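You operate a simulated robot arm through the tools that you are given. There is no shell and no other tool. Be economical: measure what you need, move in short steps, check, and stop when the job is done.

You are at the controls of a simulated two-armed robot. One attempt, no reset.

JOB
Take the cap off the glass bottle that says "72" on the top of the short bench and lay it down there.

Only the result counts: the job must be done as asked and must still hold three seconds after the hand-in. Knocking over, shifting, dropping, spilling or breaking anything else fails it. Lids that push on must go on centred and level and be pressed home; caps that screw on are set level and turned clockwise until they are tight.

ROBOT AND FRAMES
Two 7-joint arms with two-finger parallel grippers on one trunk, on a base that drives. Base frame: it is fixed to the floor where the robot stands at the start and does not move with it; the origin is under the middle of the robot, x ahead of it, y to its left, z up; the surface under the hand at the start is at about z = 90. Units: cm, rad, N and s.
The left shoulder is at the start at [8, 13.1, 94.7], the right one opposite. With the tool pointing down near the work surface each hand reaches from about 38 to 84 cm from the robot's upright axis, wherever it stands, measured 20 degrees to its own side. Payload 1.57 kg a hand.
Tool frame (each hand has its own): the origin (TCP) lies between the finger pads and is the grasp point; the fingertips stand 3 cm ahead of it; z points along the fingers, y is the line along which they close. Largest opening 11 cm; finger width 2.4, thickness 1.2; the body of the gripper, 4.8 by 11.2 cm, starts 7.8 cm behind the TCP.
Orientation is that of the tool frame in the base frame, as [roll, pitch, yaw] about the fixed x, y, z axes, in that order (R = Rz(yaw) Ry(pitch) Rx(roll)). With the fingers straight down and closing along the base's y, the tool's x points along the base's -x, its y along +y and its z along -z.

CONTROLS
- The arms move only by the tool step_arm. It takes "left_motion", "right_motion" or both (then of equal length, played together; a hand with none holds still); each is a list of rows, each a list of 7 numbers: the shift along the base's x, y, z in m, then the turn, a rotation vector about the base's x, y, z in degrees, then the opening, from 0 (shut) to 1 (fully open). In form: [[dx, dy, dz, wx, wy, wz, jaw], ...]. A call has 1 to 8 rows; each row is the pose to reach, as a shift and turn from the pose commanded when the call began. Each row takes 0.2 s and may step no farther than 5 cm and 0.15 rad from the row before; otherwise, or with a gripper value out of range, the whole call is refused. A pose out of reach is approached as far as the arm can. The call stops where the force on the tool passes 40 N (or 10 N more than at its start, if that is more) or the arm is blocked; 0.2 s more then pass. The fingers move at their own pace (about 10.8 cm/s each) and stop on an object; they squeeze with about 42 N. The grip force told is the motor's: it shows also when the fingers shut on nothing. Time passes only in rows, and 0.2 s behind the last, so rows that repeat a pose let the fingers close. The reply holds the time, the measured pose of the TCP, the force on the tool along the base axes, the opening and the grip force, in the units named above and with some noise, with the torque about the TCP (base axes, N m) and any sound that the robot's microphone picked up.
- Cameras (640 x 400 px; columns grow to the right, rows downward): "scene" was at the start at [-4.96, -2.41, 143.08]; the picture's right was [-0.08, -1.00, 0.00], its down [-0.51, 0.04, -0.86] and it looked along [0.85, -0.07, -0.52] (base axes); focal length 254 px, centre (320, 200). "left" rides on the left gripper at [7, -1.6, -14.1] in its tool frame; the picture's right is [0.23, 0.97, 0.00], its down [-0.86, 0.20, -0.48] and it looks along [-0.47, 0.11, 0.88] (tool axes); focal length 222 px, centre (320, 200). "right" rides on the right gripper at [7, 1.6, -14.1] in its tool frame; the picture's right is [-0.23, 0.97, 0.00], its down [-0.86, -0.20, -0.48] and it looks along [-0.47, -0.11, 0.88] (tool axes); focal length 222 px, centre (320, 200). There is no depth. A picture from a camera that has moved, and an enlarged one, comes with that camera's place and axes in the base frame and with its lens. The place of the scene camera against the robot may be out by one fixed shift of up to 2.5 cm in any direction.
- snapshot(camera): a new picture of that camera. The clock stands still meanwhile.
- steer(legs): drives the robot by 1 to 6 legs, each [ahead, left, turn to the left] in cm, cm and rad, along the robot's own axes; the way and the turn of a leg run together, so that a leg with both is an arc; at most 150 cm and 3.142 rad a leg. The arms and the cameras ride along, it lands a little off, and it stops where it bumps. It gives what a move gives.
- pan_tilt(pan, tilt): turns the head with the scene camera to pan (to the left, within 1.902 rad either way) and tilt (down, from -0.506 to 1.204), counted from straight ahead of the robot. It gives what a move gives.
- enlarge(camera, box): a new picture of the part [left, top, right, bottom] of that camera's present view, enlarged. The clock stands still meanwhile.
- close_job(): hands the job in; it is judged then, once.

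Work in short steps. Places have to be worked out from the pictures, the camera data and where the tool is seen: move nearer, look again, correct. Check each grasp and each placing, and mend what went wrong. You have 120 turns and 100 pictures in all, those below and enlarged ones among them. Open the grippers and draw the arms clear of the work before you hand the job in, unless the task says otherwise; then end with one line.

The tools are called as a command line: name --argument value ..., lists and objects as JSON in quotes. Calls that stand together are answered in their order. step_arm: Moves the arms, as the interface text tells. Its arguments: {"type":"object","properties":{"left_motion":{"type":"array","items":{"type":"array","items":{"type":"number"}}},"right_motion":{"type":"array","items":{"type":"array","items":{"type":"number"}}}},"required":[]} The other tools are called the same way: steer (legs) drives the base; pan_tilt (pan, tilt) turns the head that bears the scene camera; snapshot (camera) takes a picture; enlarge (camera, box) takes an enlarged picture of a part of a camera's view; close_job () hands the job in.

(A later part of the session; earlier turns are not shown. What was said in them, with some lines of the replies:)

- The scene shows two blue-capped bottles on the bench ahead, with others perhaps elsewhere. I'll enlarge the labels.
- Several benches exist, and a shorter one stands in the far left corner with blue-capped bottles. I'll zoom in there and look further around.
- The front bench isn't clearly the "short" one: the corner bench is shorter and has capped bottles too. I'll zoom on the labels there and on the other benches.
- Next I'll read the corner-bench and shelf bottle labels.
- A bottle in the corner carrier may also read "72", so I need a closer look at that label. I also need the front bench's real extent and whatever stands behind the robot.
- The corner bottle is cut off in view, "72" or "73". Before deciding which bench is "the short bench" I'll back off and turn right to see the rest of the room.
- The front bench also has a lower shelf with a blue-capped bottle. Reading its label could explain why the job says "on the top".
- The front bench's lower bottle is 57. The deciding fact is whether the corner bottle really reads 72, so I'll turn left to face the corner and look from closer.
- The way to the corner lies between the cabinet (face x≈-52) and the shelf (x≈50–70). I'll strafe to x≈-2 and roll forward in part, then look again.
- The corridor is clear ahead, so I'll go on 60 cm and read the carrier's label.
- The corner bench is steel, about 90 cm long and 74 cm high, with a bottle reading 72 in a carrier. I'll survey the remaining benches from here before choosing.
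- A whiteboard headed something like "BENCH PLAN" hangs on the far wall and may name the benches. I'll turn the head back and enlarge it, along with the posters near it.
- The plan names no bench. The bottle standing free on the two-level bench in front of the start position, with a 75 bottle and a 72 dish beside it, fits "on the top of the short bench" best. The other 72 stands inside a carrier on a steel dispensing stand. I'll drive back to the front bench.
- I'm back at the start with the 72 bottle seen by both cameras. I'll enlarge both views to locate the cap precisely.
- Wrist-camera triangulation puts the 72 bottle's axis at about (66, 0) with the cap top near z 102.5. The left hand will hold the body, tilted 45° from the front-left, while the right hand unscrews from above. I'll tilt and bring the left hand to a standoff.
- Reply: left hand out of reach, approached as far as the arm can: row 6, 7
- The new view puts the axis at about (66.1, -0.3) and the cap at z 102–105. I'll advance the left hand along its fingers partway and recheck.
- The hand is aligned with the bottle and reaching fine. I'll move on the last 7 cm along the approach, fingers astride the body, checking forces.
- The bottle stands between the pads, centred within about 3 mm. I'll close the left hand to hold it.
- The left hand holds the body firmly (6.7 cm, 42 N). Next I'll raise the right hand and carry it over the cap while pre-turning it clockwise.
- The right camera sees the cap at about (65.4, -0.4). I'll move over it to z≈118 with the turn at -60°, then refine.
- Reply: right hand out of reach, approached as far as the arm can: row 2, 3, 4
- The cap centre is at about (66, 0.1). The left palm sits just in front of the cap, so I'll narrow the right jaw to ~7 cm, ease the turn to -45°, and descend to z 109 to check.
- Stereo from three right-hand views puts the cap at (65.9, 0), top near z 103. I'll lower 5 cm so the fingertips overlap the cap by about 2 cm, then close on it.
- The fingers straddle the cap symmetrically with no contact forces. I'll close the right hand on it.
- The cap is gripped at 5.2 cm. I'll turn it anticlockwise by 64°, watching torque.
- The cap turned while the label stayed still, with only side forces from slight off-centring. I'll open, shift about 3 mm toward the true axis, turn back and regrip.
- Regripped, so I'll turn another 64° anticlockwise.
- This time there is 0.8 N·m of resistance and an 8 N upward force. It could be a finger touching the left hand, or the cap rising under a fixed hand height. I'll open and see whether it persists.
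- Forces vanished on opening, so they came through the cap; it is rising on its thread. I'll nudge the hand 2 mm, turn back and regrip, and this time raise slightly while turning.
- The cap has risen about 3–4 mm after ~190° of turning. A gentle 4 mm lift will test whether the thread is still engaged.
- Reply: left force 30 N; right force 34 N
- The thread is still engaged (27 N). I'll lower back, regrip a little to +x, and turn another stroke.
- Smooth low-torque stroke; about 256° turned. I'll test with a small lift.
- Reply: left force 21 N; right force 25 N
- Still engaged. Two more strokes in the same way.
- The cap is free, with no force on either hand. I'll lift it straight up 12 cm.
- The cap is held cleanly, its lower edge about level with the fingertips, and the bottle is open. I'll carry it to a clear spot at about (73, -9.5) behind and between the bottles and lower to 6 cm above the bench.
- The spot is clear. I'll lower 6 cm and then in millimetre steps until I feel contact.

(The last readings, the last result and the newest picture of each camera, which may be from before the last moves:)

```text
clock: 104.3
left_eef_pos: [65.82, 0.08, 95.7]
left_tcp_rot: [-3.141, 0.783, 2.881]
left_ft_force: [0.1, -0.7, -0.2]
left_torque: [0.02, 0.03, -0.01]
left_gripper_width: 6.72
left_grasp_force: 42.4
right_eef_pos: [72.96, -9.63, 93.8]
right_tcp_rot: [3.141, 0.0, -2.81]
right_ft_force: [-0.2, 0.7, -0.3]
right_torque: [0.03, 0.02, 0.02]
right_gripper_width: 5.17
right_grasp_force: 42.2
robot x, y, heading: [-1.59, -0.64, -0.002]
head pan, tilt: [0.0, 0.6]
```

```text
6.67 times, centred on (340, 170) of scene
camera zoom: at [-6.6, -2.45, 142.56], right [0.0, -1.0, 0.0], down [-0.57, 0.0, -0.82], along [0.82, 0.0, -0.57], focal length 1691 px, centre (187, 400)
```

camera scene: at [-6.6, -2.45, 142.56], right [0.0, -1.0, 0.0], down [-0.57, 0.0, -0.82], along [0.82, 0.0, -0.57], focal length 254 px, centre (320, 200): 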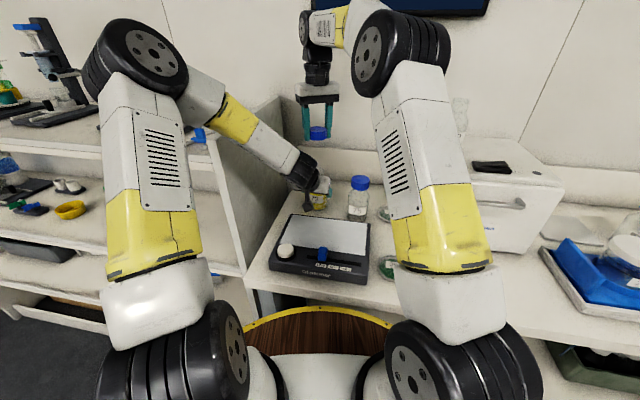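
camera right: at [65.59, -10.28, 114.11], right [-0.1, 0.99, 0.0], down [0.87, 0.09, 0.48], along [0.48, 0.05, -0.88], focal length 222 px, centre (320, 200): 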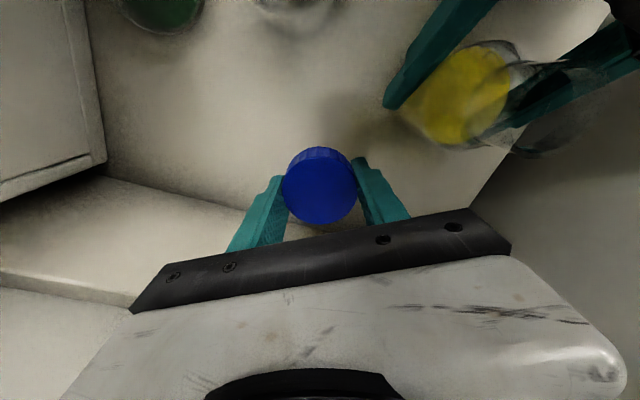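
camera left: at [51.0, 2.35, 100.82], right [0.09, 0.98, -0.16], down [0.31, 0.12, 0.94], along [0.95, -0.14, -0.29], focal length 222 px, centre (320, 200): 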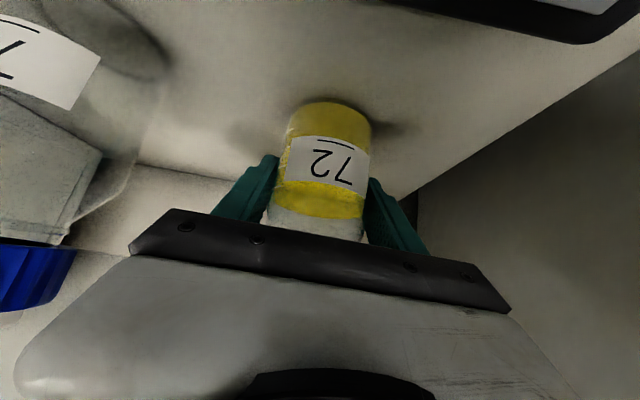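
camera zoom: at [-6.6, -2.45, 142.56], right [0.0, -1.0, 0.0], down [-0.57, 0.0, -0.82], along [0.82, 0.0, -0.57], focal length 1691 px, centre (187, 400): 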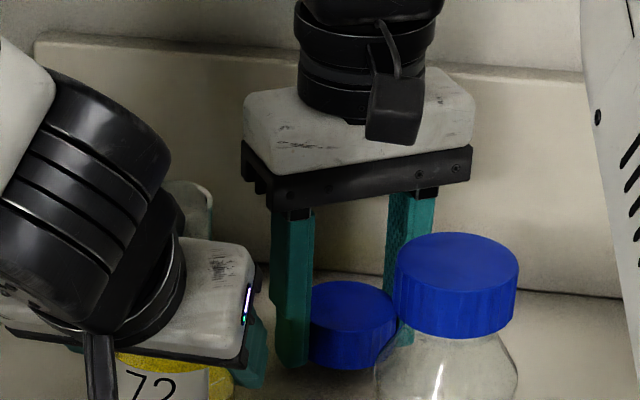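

step_arm --right_motion '[[0, 0, -0.001, 0, 0, 0, 0.35], [0, 0, -0.002, 0, 0, 0, 0.35], [0, 0, -0.003, 0, 0, 0, 0.35], [0, 0, -0.004, 0, 0, 0, 0.35]]'

```text
clock: 105.3
left_eef_pos: [65.84, 0.0, 95.69]
left_tcp_rot: [-3.14, 0.784, 2.883]
left_ft_force: [-0.2, -0.3, 0.5]
left_torque: [-0.01, 0.03, 0.01]
left_gripper_width: 6.69
left_grasp_force: 41.8
right_eef_pos: [72.78, -9.53, 93.39]
right_tcp_rot: [3.139, 0.0, -2.812]
right_ft_force: [-0.2, 0.1, 0.3]
right_torque: [0.01, 0.01, -0.01]
right_gripper_width: 5.18
right_grasp_force: 41.6
robot x, y, heading: [-1.53, -0.77, -0.003]
head pan, tilt: [0.0, 0.6]
```

No contact yet at z 93.4, so I'll continue down in millimetres.

step_arm --right_motion '[[0, 0, -0.001, 0, 0, 0, 0.35], [0, 0, -0.002, 0, 0, 0, 0.35], [0, 0, -0.003, 0, 0, 0, 0.35], [0, 0, -0.004, 0, 0, 0, 0.35]]'

```text
clock: 106.3
left_eef_pos: [65.76, 0.09, 95.71]
left_tcp_rot: [-3.139, 0.785, 2.88]
left_ft_force: [0.6, 0.2, -0.1]
left_torque: [0.01, 0.01, 0.0]
left_gripper_width: 6.72
left_grasp_force: 41.8
right_eef_pos: [72.8, -9.55, 92.99]
right_tcp_rot: [-3.141, 0.002, -2.81]
right_ft_force: [-0.1, -0.2, 4.4]
right_torque: [0.13, 0.1, 0.03]
right_gripper_width: 5.18
right_grasp_force: 41.6
robot x, y, heading: [-1.23, -0.67, -0.004]
head pan, tilt: [0.0, 0.6]
```

First contact is 4.4 N, so the cap is on (or within a hair of) the bench. I'll open slowly and check.

step_arm --right_motion '[[0, 0, 0, 0, 0, 0, 0.5], [0, 0, 0, 0, 0, 0, 0.6], [0, 0, 0, 0, 0, 0, 0.62], [0, 0, 0, 0, 0, 0, 0.62]]'

snapshot --camera "right"

```text
clock: 107.3
left_eef_pos: [65.89, 0.1, 95.69]
left_tcp_rot: [-3.138, 0.786, 2.883]
left_ft_force: [1.0, 0.6, -0.1]
left_torque: [0.02, 0.01, -0.01]
left_gripper_width: 6.71
left_grasp_force: 41.4
right_eef_pos: [72.77, -9.65, 93.13]
right_tcp_rot: [-3.141, 0.001, -2.809]
right_ft_force: [3.9, -8.3, 11.3]
right_torque: [0.07, 0.16, 0.09]
right_gripper_width: 6.04
right_grasp_force: 0.0
robot x, y, heading: [-1.69, -0.79, -0.002]
head pan, tilt: [0.0, 0.6]
```

```text
33 pictures are left
camera right: at [65.59, -10.35, 107.04], right [-0.1, 0.99, 0.0], down [0.87, 0.09, 0.48], along [0.48, 0.05, -0.88], focal length 222 px, centre (320, 200)
```

right: 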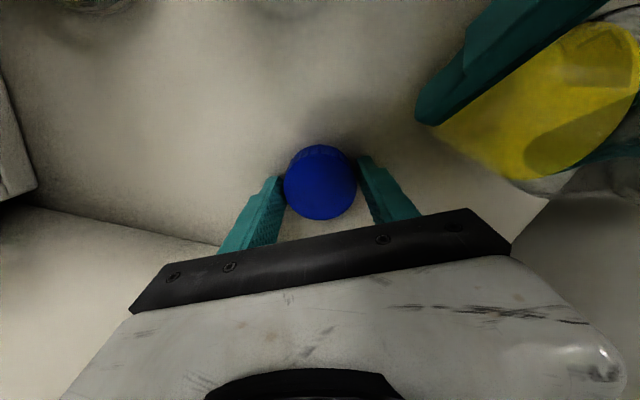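

The fingertips touch the bench; the cap is released. I'll raise slightly, open wider, then rise straight up.

step_arm --right_motion '[[0, 0, 0.002, 0, 0, 0, 0.62], [0, 0, 0.003, 0, 0, 0, 0.75], [0, 0, 0.003, 0, 0, 0, 0.75], [0, 0, 0.02, 0, 0, 0, 0.75], [0, 0, 0.06, 0, 0, 0, 0.75], [0, 0, 0.11, 0, 0, 0, 0.75], [0, 0, 0.16, 0, 0, 0, 0.75], [0, 0, 0.2, 0, 0, 0, 0.75]]'

snapshot --camera "right"

enlarge --camera "scene" --box '[260, 130, 420, 230]'

```text
clock: 109.1
left_eef_pos: [65.86, -0.02, 95.64]
left_tcp_rot: [-3.139, 0.783, 2.881]
left_ft_force: [0.1, -0.3, -0.3]
left_torque: [-0.01, 0.02, 0.03]
left_gripper_width: 6.69
left_grasp_force: 42.5
right_eef_pos: [72.81, -9.51, 112.81]
right_tcp_rot: [-3.141, 0.0, -2.807]
right_ft_force: [-0.6, 0.1, -0.2]
right_torque: [-0.01, -0.01, 0.0]
right_gripper_width: 8.24
right_grasp_force: 0.1
robot x, y, heading: [-1.52, -0.97, 0.002]
head pan, tilt: [0.0, 0.6]
```

```text
32 pictures are left
camera right: at [65.71, -10.25, 126.96], right [-0.1, 0.99, 0.0], down [0.87, 0.09, 0.48], along [0.48, 0.05, -0.88], focal length 222 px, centre (320, 200)
```

right: 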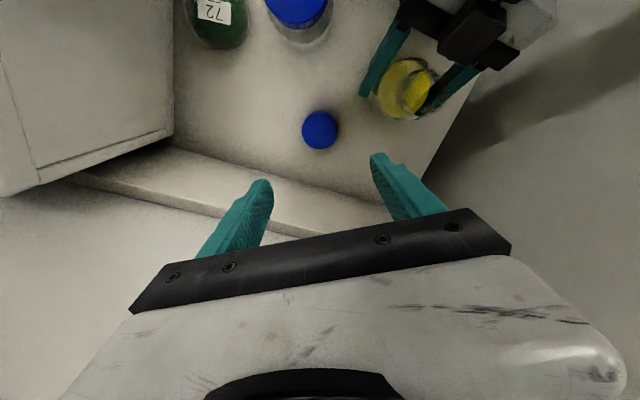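

```text
4.00 times, centred on (340, 180) of scene
camera zoom: at [-6.58, -2.46, 142.57], right [0.0, -1.0, 0.0], down [-0.57, 0.0, -0.82], along [0.82, 0.0, -0.57], focal length 1015 px, centre (240, 280)
```

zoom: 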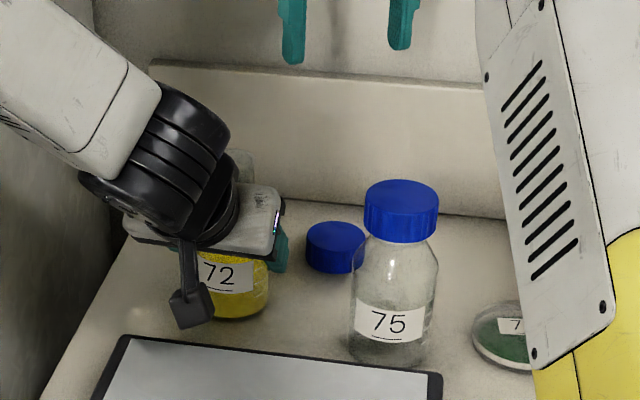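

The cap lies flat on the bench. I'll raise and withdraw the right hand first.

step_arm --right_motion '[[0, 0, 0.05, 0, 0, 0, 0.75], [-0.005, 0, 0.1, 0, 0, 0, 0.75], [-0.02, 0, 0.145, 0, 0, 0, 0.75], [-0.05, 0, 0.17, 0, 0, 0, 0.75], [-0.09, 0, 0.19, 0, 0, 0, 0.75], [-0.125, -0.02, 0.2, 0, 0, 0, 0.75], [-0.155, -0.05, 0.2, 0, 0, 0, 0.75], [-0.18, -0.08, 0.2, 0, 0, 0, 0.75]]'

step_arm --right_motion '[[-0.025, -0.04, 0, 0, 0, 0, 0.75], [-0.05, -0.08, 0, 0, 0, 0, 0.75], [-0.075, -0.12, 0, 0, 0, 0, 0.75], [-0.1, -0.16, 0, 0, 0, 0, 0.75]]'

step_arm --left_motion '[[0, 0, 0, 0, 0, 0, 0.7], [0, 0, 0, 0, 0, 0, 0.9], [0, 0, 0, 0, 0, 0, 1], [0, 0, 0, 0, 0, 0, 1]]'

snapshot --camera "left"

snapshot --camera "scene"

```text
refused: row 2 steps farther than a row can; nothing moved
```

```text
clock: 110.1
left_eef_pos: [65.81, 0.05, 95.69]
left_tcp_rot: [-3.138, 0.787, 2.883]
left_ft_force: [-0.4, 0.8, -0.4]
left_torque: [0.01, -0.03, -0.02]
left_gripper_width: 6.7
left_grasp_force: 42.1
right_eef_pos: [62.82, -25.25, 112.87]
right_tcp_rot: [3.141, 0.003, -2.806]
right_ft_force: [3.0, 2.5, 1.0]
right_torque: [-0.08, 0.0, 0.13]
right_gripper_width: 8.12
right_grasp_force: 0.0
robot x, y, heading: [-1.61, -0.76, 0.0]
head pan, tilt: [0.0, 0.6]
```

```text
clock: 111.1
left_eef_pos: [65.84, 0.16, 95.64]
left_tcp_rot: [-3.139, 0.783, 2.88]
left_ft_force: [0.1, -0.2, -0.4]
left_torque: [0.0, -0.02, -0.02]
left_gripper_width: 10.99
left_grasp_force: 0.2
right_eef_pos: [62.88, -25.24, 112.82]
right_tcp_rot: [-3.141, 0.002, -2.81]
right_ft_force: [8.0, 7.6, 2.9]
right_torque: [-0.09, -0.16, 0.49]
right_gripper_width: 7.92
right_grasp_force: 0.0
robot x, y, heading: [-1.47, -0.78, 0.001]
head pan, tilt: [0.0, 0.6]
```

```text
30 pictures are left
camera left: at [50.99, 2.31, 100.82], right [0.1, 0.98, -0.16], down [0.31, 0.13, 0.94], along [0.95, -0.14, -0.29], focal length 222 px, centre (320, 200)
```

left: 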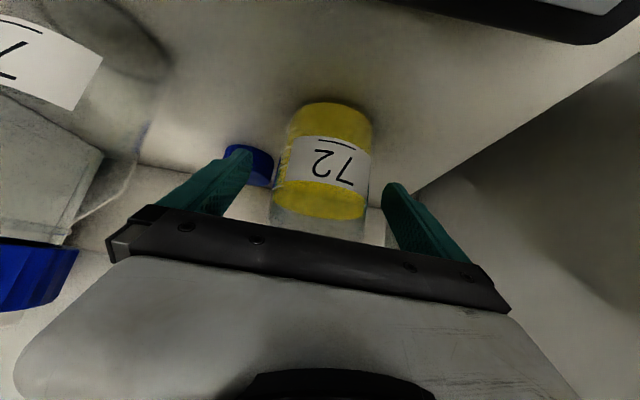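

```text
29 pictures are left
camera scene: at [-6.58, -2.41, 142.57], right [0.0, -1.0, 0.0], down [-0.57, 0.0, -0.82], along [0.82, 0.0, -0.57], focal length 254 px, centre (320, 200)
```

scene: 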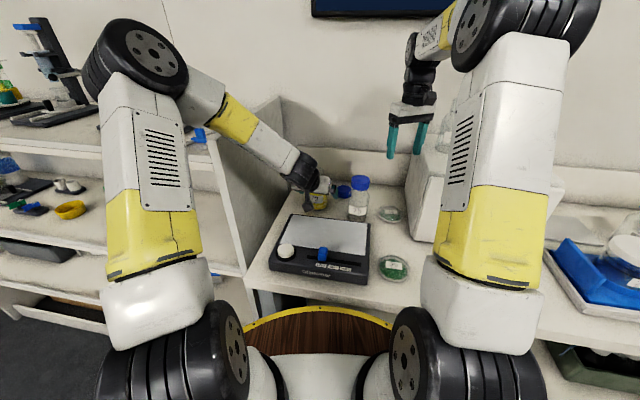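

The first call was refused, so the right hand moved low and is now lightly touching the box on the right (about 11 N). I'll back straight off along the way it came, then look.

step_arm --right_motion '[[0.012, 0.02, 0, 0, 0, 0, 0.72], [0.025, 0.045, 0, 0, 0, 0, 0.72], [0.03, 0.06, 0.02, 0, 0, 0, 0.72], [0.03, 0.06, 0.06, 0, 0, 0, 0.72]]'

enlarge --camera "scene" --box '[340, 80, 580, 260]'

snapshot --camera "right"

```text
clock: 112.1
left_eef_pos: [65.89, 0.03, 95.73]
left_tcp_rot: [-3.139, 0.786, 2.882]
left_ft_force: [-0.9, 0.3, 0.0]
left_torque: [0.0, 0.01, -0.01]
left_gripper_width: 10.98
left_grasp_force: 0.1
right_eef_pos: [65.8, -19.37, 118.9]
right_tcp_rot: [-3.141, -0.003, -2.81]
right_ft_force: [0.2, 0.7, 0.4]
right_torque: [-0.01, -0.01, 0.02]
right_gripper_width: 7.94
right_grasp_force: 0.0
robot x, y, heading: [-1.39, -0.64, 0.004]
head pan, tilt: [0.0, 0.6]
```

```text
2.22 times, centred on (460, 170) of scene
camera zoom: at [-6.6, -2.46, 142.56], right [0.0, -1.0, 0.0], down [-0.57, 0.0, -0.82], along [0.82, 0.0, -0.57], focal length 564 px, centre (9, 267)
```

zoom: 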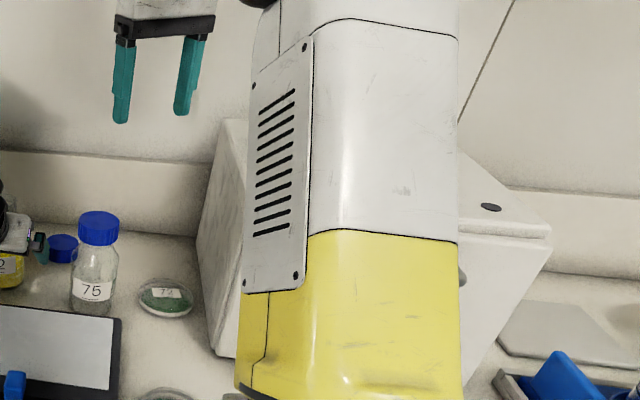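

```text
27 pictures are left
camera right: at [58.68, -20.15, 132.99], right [-0.1, 0.99, 0.0], down [0.87, 0.09, 0.48], along [0.48, 0.05, -0.88], focal length 222 px, centre (320, 200)
```

right: 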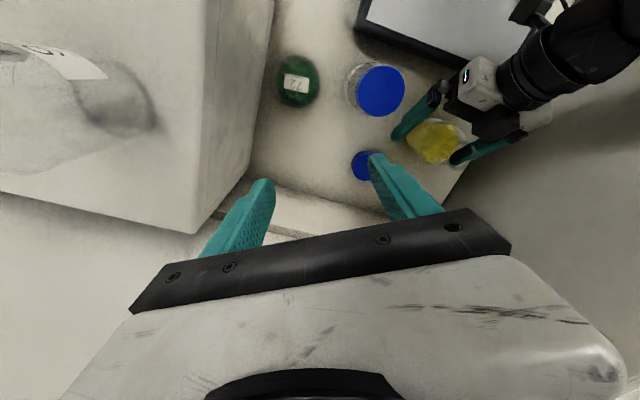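

Contact gone, flask and box still in place. I'll raise the right hand well above everything before withdrawing (steps under 5 cm).

step_arm --right_motion '[[0, 0.01, 0.045, 0, 0, 0, 0.72], [0, 0.02, 0.09, 0, 0, 0, 0.72], [-0.01, 0.03, 0.13, 0, 0, 0, 0.72], [-0.04, 0.04, 0.15, 0, 0, 0, 0.72], [-0.08, 0.05, 0.16, 0, 0, 0, 0.72], [-0.12, 0.04, 0.16, 0, 0, 0, 0.72], [-0.16, 0.02, 0.16, 0, 0, 0, 0.72], [-0.19, -0.01, 0.16, 0, 0, 0, 0.72]]'

```text
clock: 113.9
left_eef_pos: [65.86, 0.17, 95.7]
left_tcp_rot: [-3.141, 0.786, 2.884]
left_ft_force: [-0.2, -0.1, 0.4]
left_torque: [-0.03, 0.0, -0.03]
left_gripper_width: 11.0
left_grasp_force: 0.1
right_eef_pos: [46.76, -20.54, 134.9]
right_tcp_rot: [3.141, 0.001, -2.809]
right_ft_force: [0.1, 0.2, 0.2]
right_torque: [-0.02, 0.05, -0.02]
right_gripper_width: 7.93
right_grasp_force: 0.0
right hand out of reach, approached as far as the arm can: row 3
robot x, y, heading: [-1.44, -0.82, 0.002]
head pan, tilt: [0.0, 0.6]
```

Next the right hand goes to the side while the open left hand backs out along its approach line.

step_arm --left_motion '[[-0.014, 0.004, 0.014, 0, 0, 0, 1], [-0.028, 0.008, 0.028, 0, 0, 0, 1], [-0.05, 0.013, 0.05, 0, 0, 0, 1], [-0.075, 0.02, 0.075, 0, 0, 0, 1], [-0.1, 0.027, 0.1, 0, 0, 0, 1], [-0.12, 0.035, 0.122, 0, 0, 0, 1]]' --right_motion '[[-0.01, -0.03, 0, 0, 0, 0, 0.72], [-0.02, -0.06, 0, 0, 0, 0, 0.72], [-0.03, -0.09, 0, 0, 0, 0, 0.72], [-0.04, -0.12, 0, 0, 0, 0, 0.72], [-0.045, -0.14, 0, 0, 0, 0, 0.72], [-0.045, -0.14, 0, 0, 0, 0, 0.72]]'

snapshot --camera "scene"

snapshot --camera "left"

enlarge --camera "scene" --box '[260, 120, 420, 220]'

```text
clock: 115.3
left_eef_pos: [53.88, 3.62, 108.0]
left_tcp_rot: [-3.139, 0.783, 2.881]
left_ft_force: [0.7, -0.9, -0.6]
left_torque: [-0.04, 0.01, -0.01]
left_gripper_width: 10.99
left_grasp_force: 0.0
right_eef_pos: [42.18, -34.56, 134.88]
right_tcp_rot: [-3.142, 0.001, -2.81]
right_ft_force: [0.6, -1.2, 0.6]
right_torque: [-0.03, 0.01, 0.02]
right_gripper_width: 7.93
right_grasp_force: 0.1
robot x, y, heading: [-1.38, -0.59, 0.004]
head pan, tilt: [0.0, 0.6]
```

```text
26 pictures are left
camera scene: at [-6.58, -2.44, 142.57], right [0.0, -1.0, 0.0], down [-0.57, 0.0, -0.82], along [0.82, 0.0, -0.57], focal length 254 px, centre (320, 200)
```

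scene: 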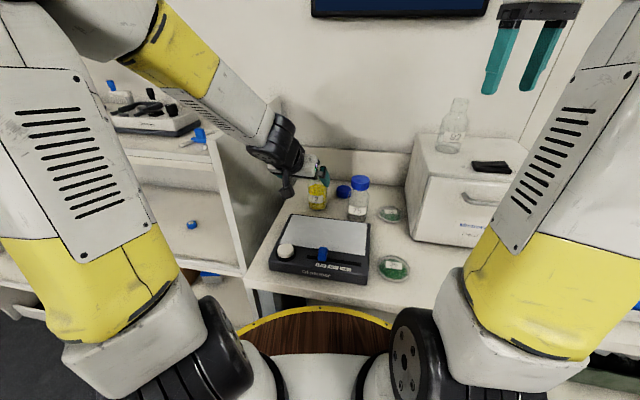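

```text
25 pictures are left
camera left: at [39.02, 5.79, 113.11], right [0.1, 0.98, -0.16], down [0.31, 0.13, 0.94], along [0.95, -0.14, -0.29], focal length 222 px, centre (320, 200)
```

left: 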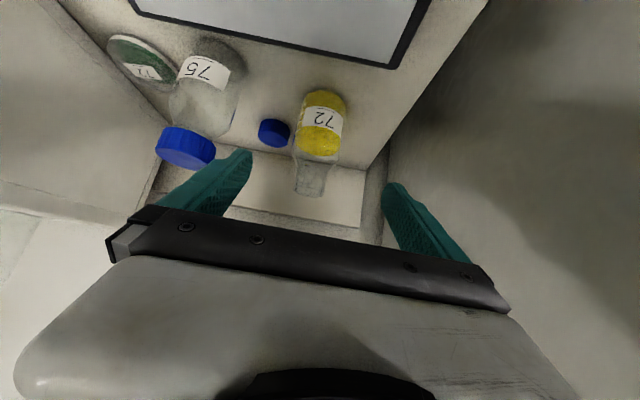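

```text
4.00 times, centred on (340, 170) of scene
camera zoom: at [-6.58, -2.44, 142.57], right [0.0, -1.0, 0.0], down [-0.57, 0.0, -0.82], along [0.82, 0.0, -0.57], focal length 1015 px, centre (240, 320)
```

zoom: 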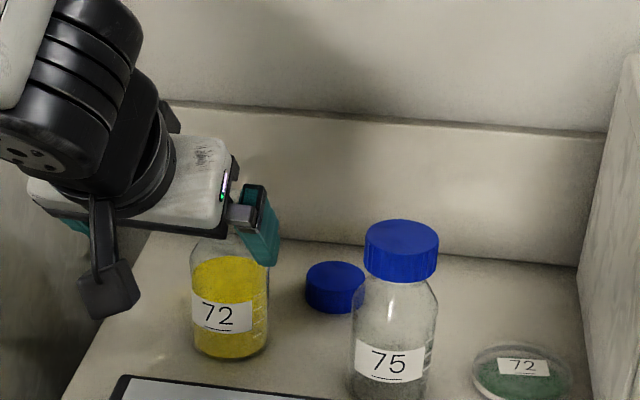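

The bottle stands upright and open, the cap lies beside it, and the box and flask are where they were. I'll return the left hand to its starting pose and confirm.

step_arm --left_motion '[[-0.008, 0.008, 0.02, 1, 7.5, 2.4, 1], [-0.016, 0.016, 0.045, 2, 14.9, 4.7, 1], [-0.025, 0.025, 0.07, 3, 22.4, 7.1, 1], [-0.033, 0.034, 0.09, 3.9, 29.8, 9.5, 1], [-0.041, 0.042, 0.11, 4.9, 37.3, 11.8, 1], [-0.049, 0.05, 0.125, 5.9, 44.7, 14.2, 1]]' --right_motion '[[0, 0, 0, 0, 0, 0, 1], [0, 0, 0, 0, 0, 0, 1], [0, 0, 0, 0, 0, 0, 1], [0, 0, 0, 0, 0, 0, 1], [0, 0, 0, 0, 0, 0, 1], [0, 0, 0, 0, 0, 0, 1]]'

snapshot --camera "scene"

```text
clock: 116.7
left_eef_pos: [48.98, 8.53, 120.46]
left_tcp_rot: [-3.14, -0.001, -3.138]
left_ft_force: [0.6, 0.1, 0.4]
left_torque: [0.0, 0.0, 0.02]
left_gripper_width: 10.98
left_grasp_force: 0.0
left hand out of reach, approached as far as the arm can: row 1
right_eef_pos: [42.22, -34.52, 135.08]
right_tcp_rot: [-3.141, 0.001, -2.808]
right_ft_force: [0.2, -0.1, 0.3]
right_torque: [0.01, 0.0, 0.02]
right_gripper_width: 11.0
right_grasp_force: 0.1
robot x, y, heading: [-1.78, -1.21, 0.003]
head pan, tilt: [0.0, 0.6]
```

```text
23 pictures are left
camera scene: at [-6.65, -2.46, 142.56], right [0.0, -1.0, 0.0], down [-0.56, 0.0, -0.83], along [0.83, 0.0, -0.56], focal length 254 px, centre (320, 200)
```

scene: 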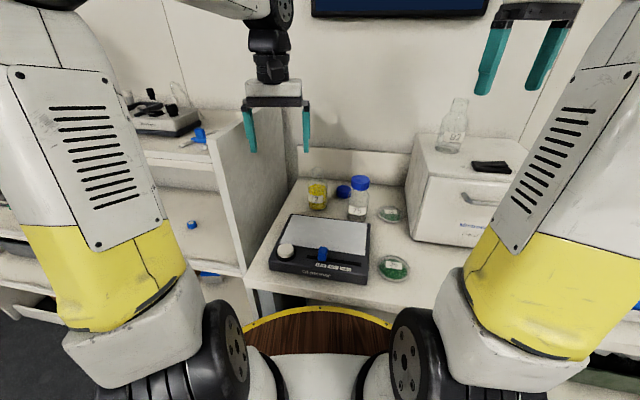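

Bottle 72 is open and upright, its cap lies on the bench, and both hands are open and clear. I'll hand the job in.

close_job

```text
The job is handed in.
```

I took the cap off the glass bottle that says "72" on the bench in front of the start position, laid it flat on the bench beside the bottle, and handed the job in. A second bottle, in a blue carrier on a shorter steel bench in the corner, also appears to read 72, so treating the front bench as "the short bench" was a judgement call. While withdrawing, the right hand pressed against something by the box on the right with about 11 N; the box and the flask on it look unmoved in the pictures.
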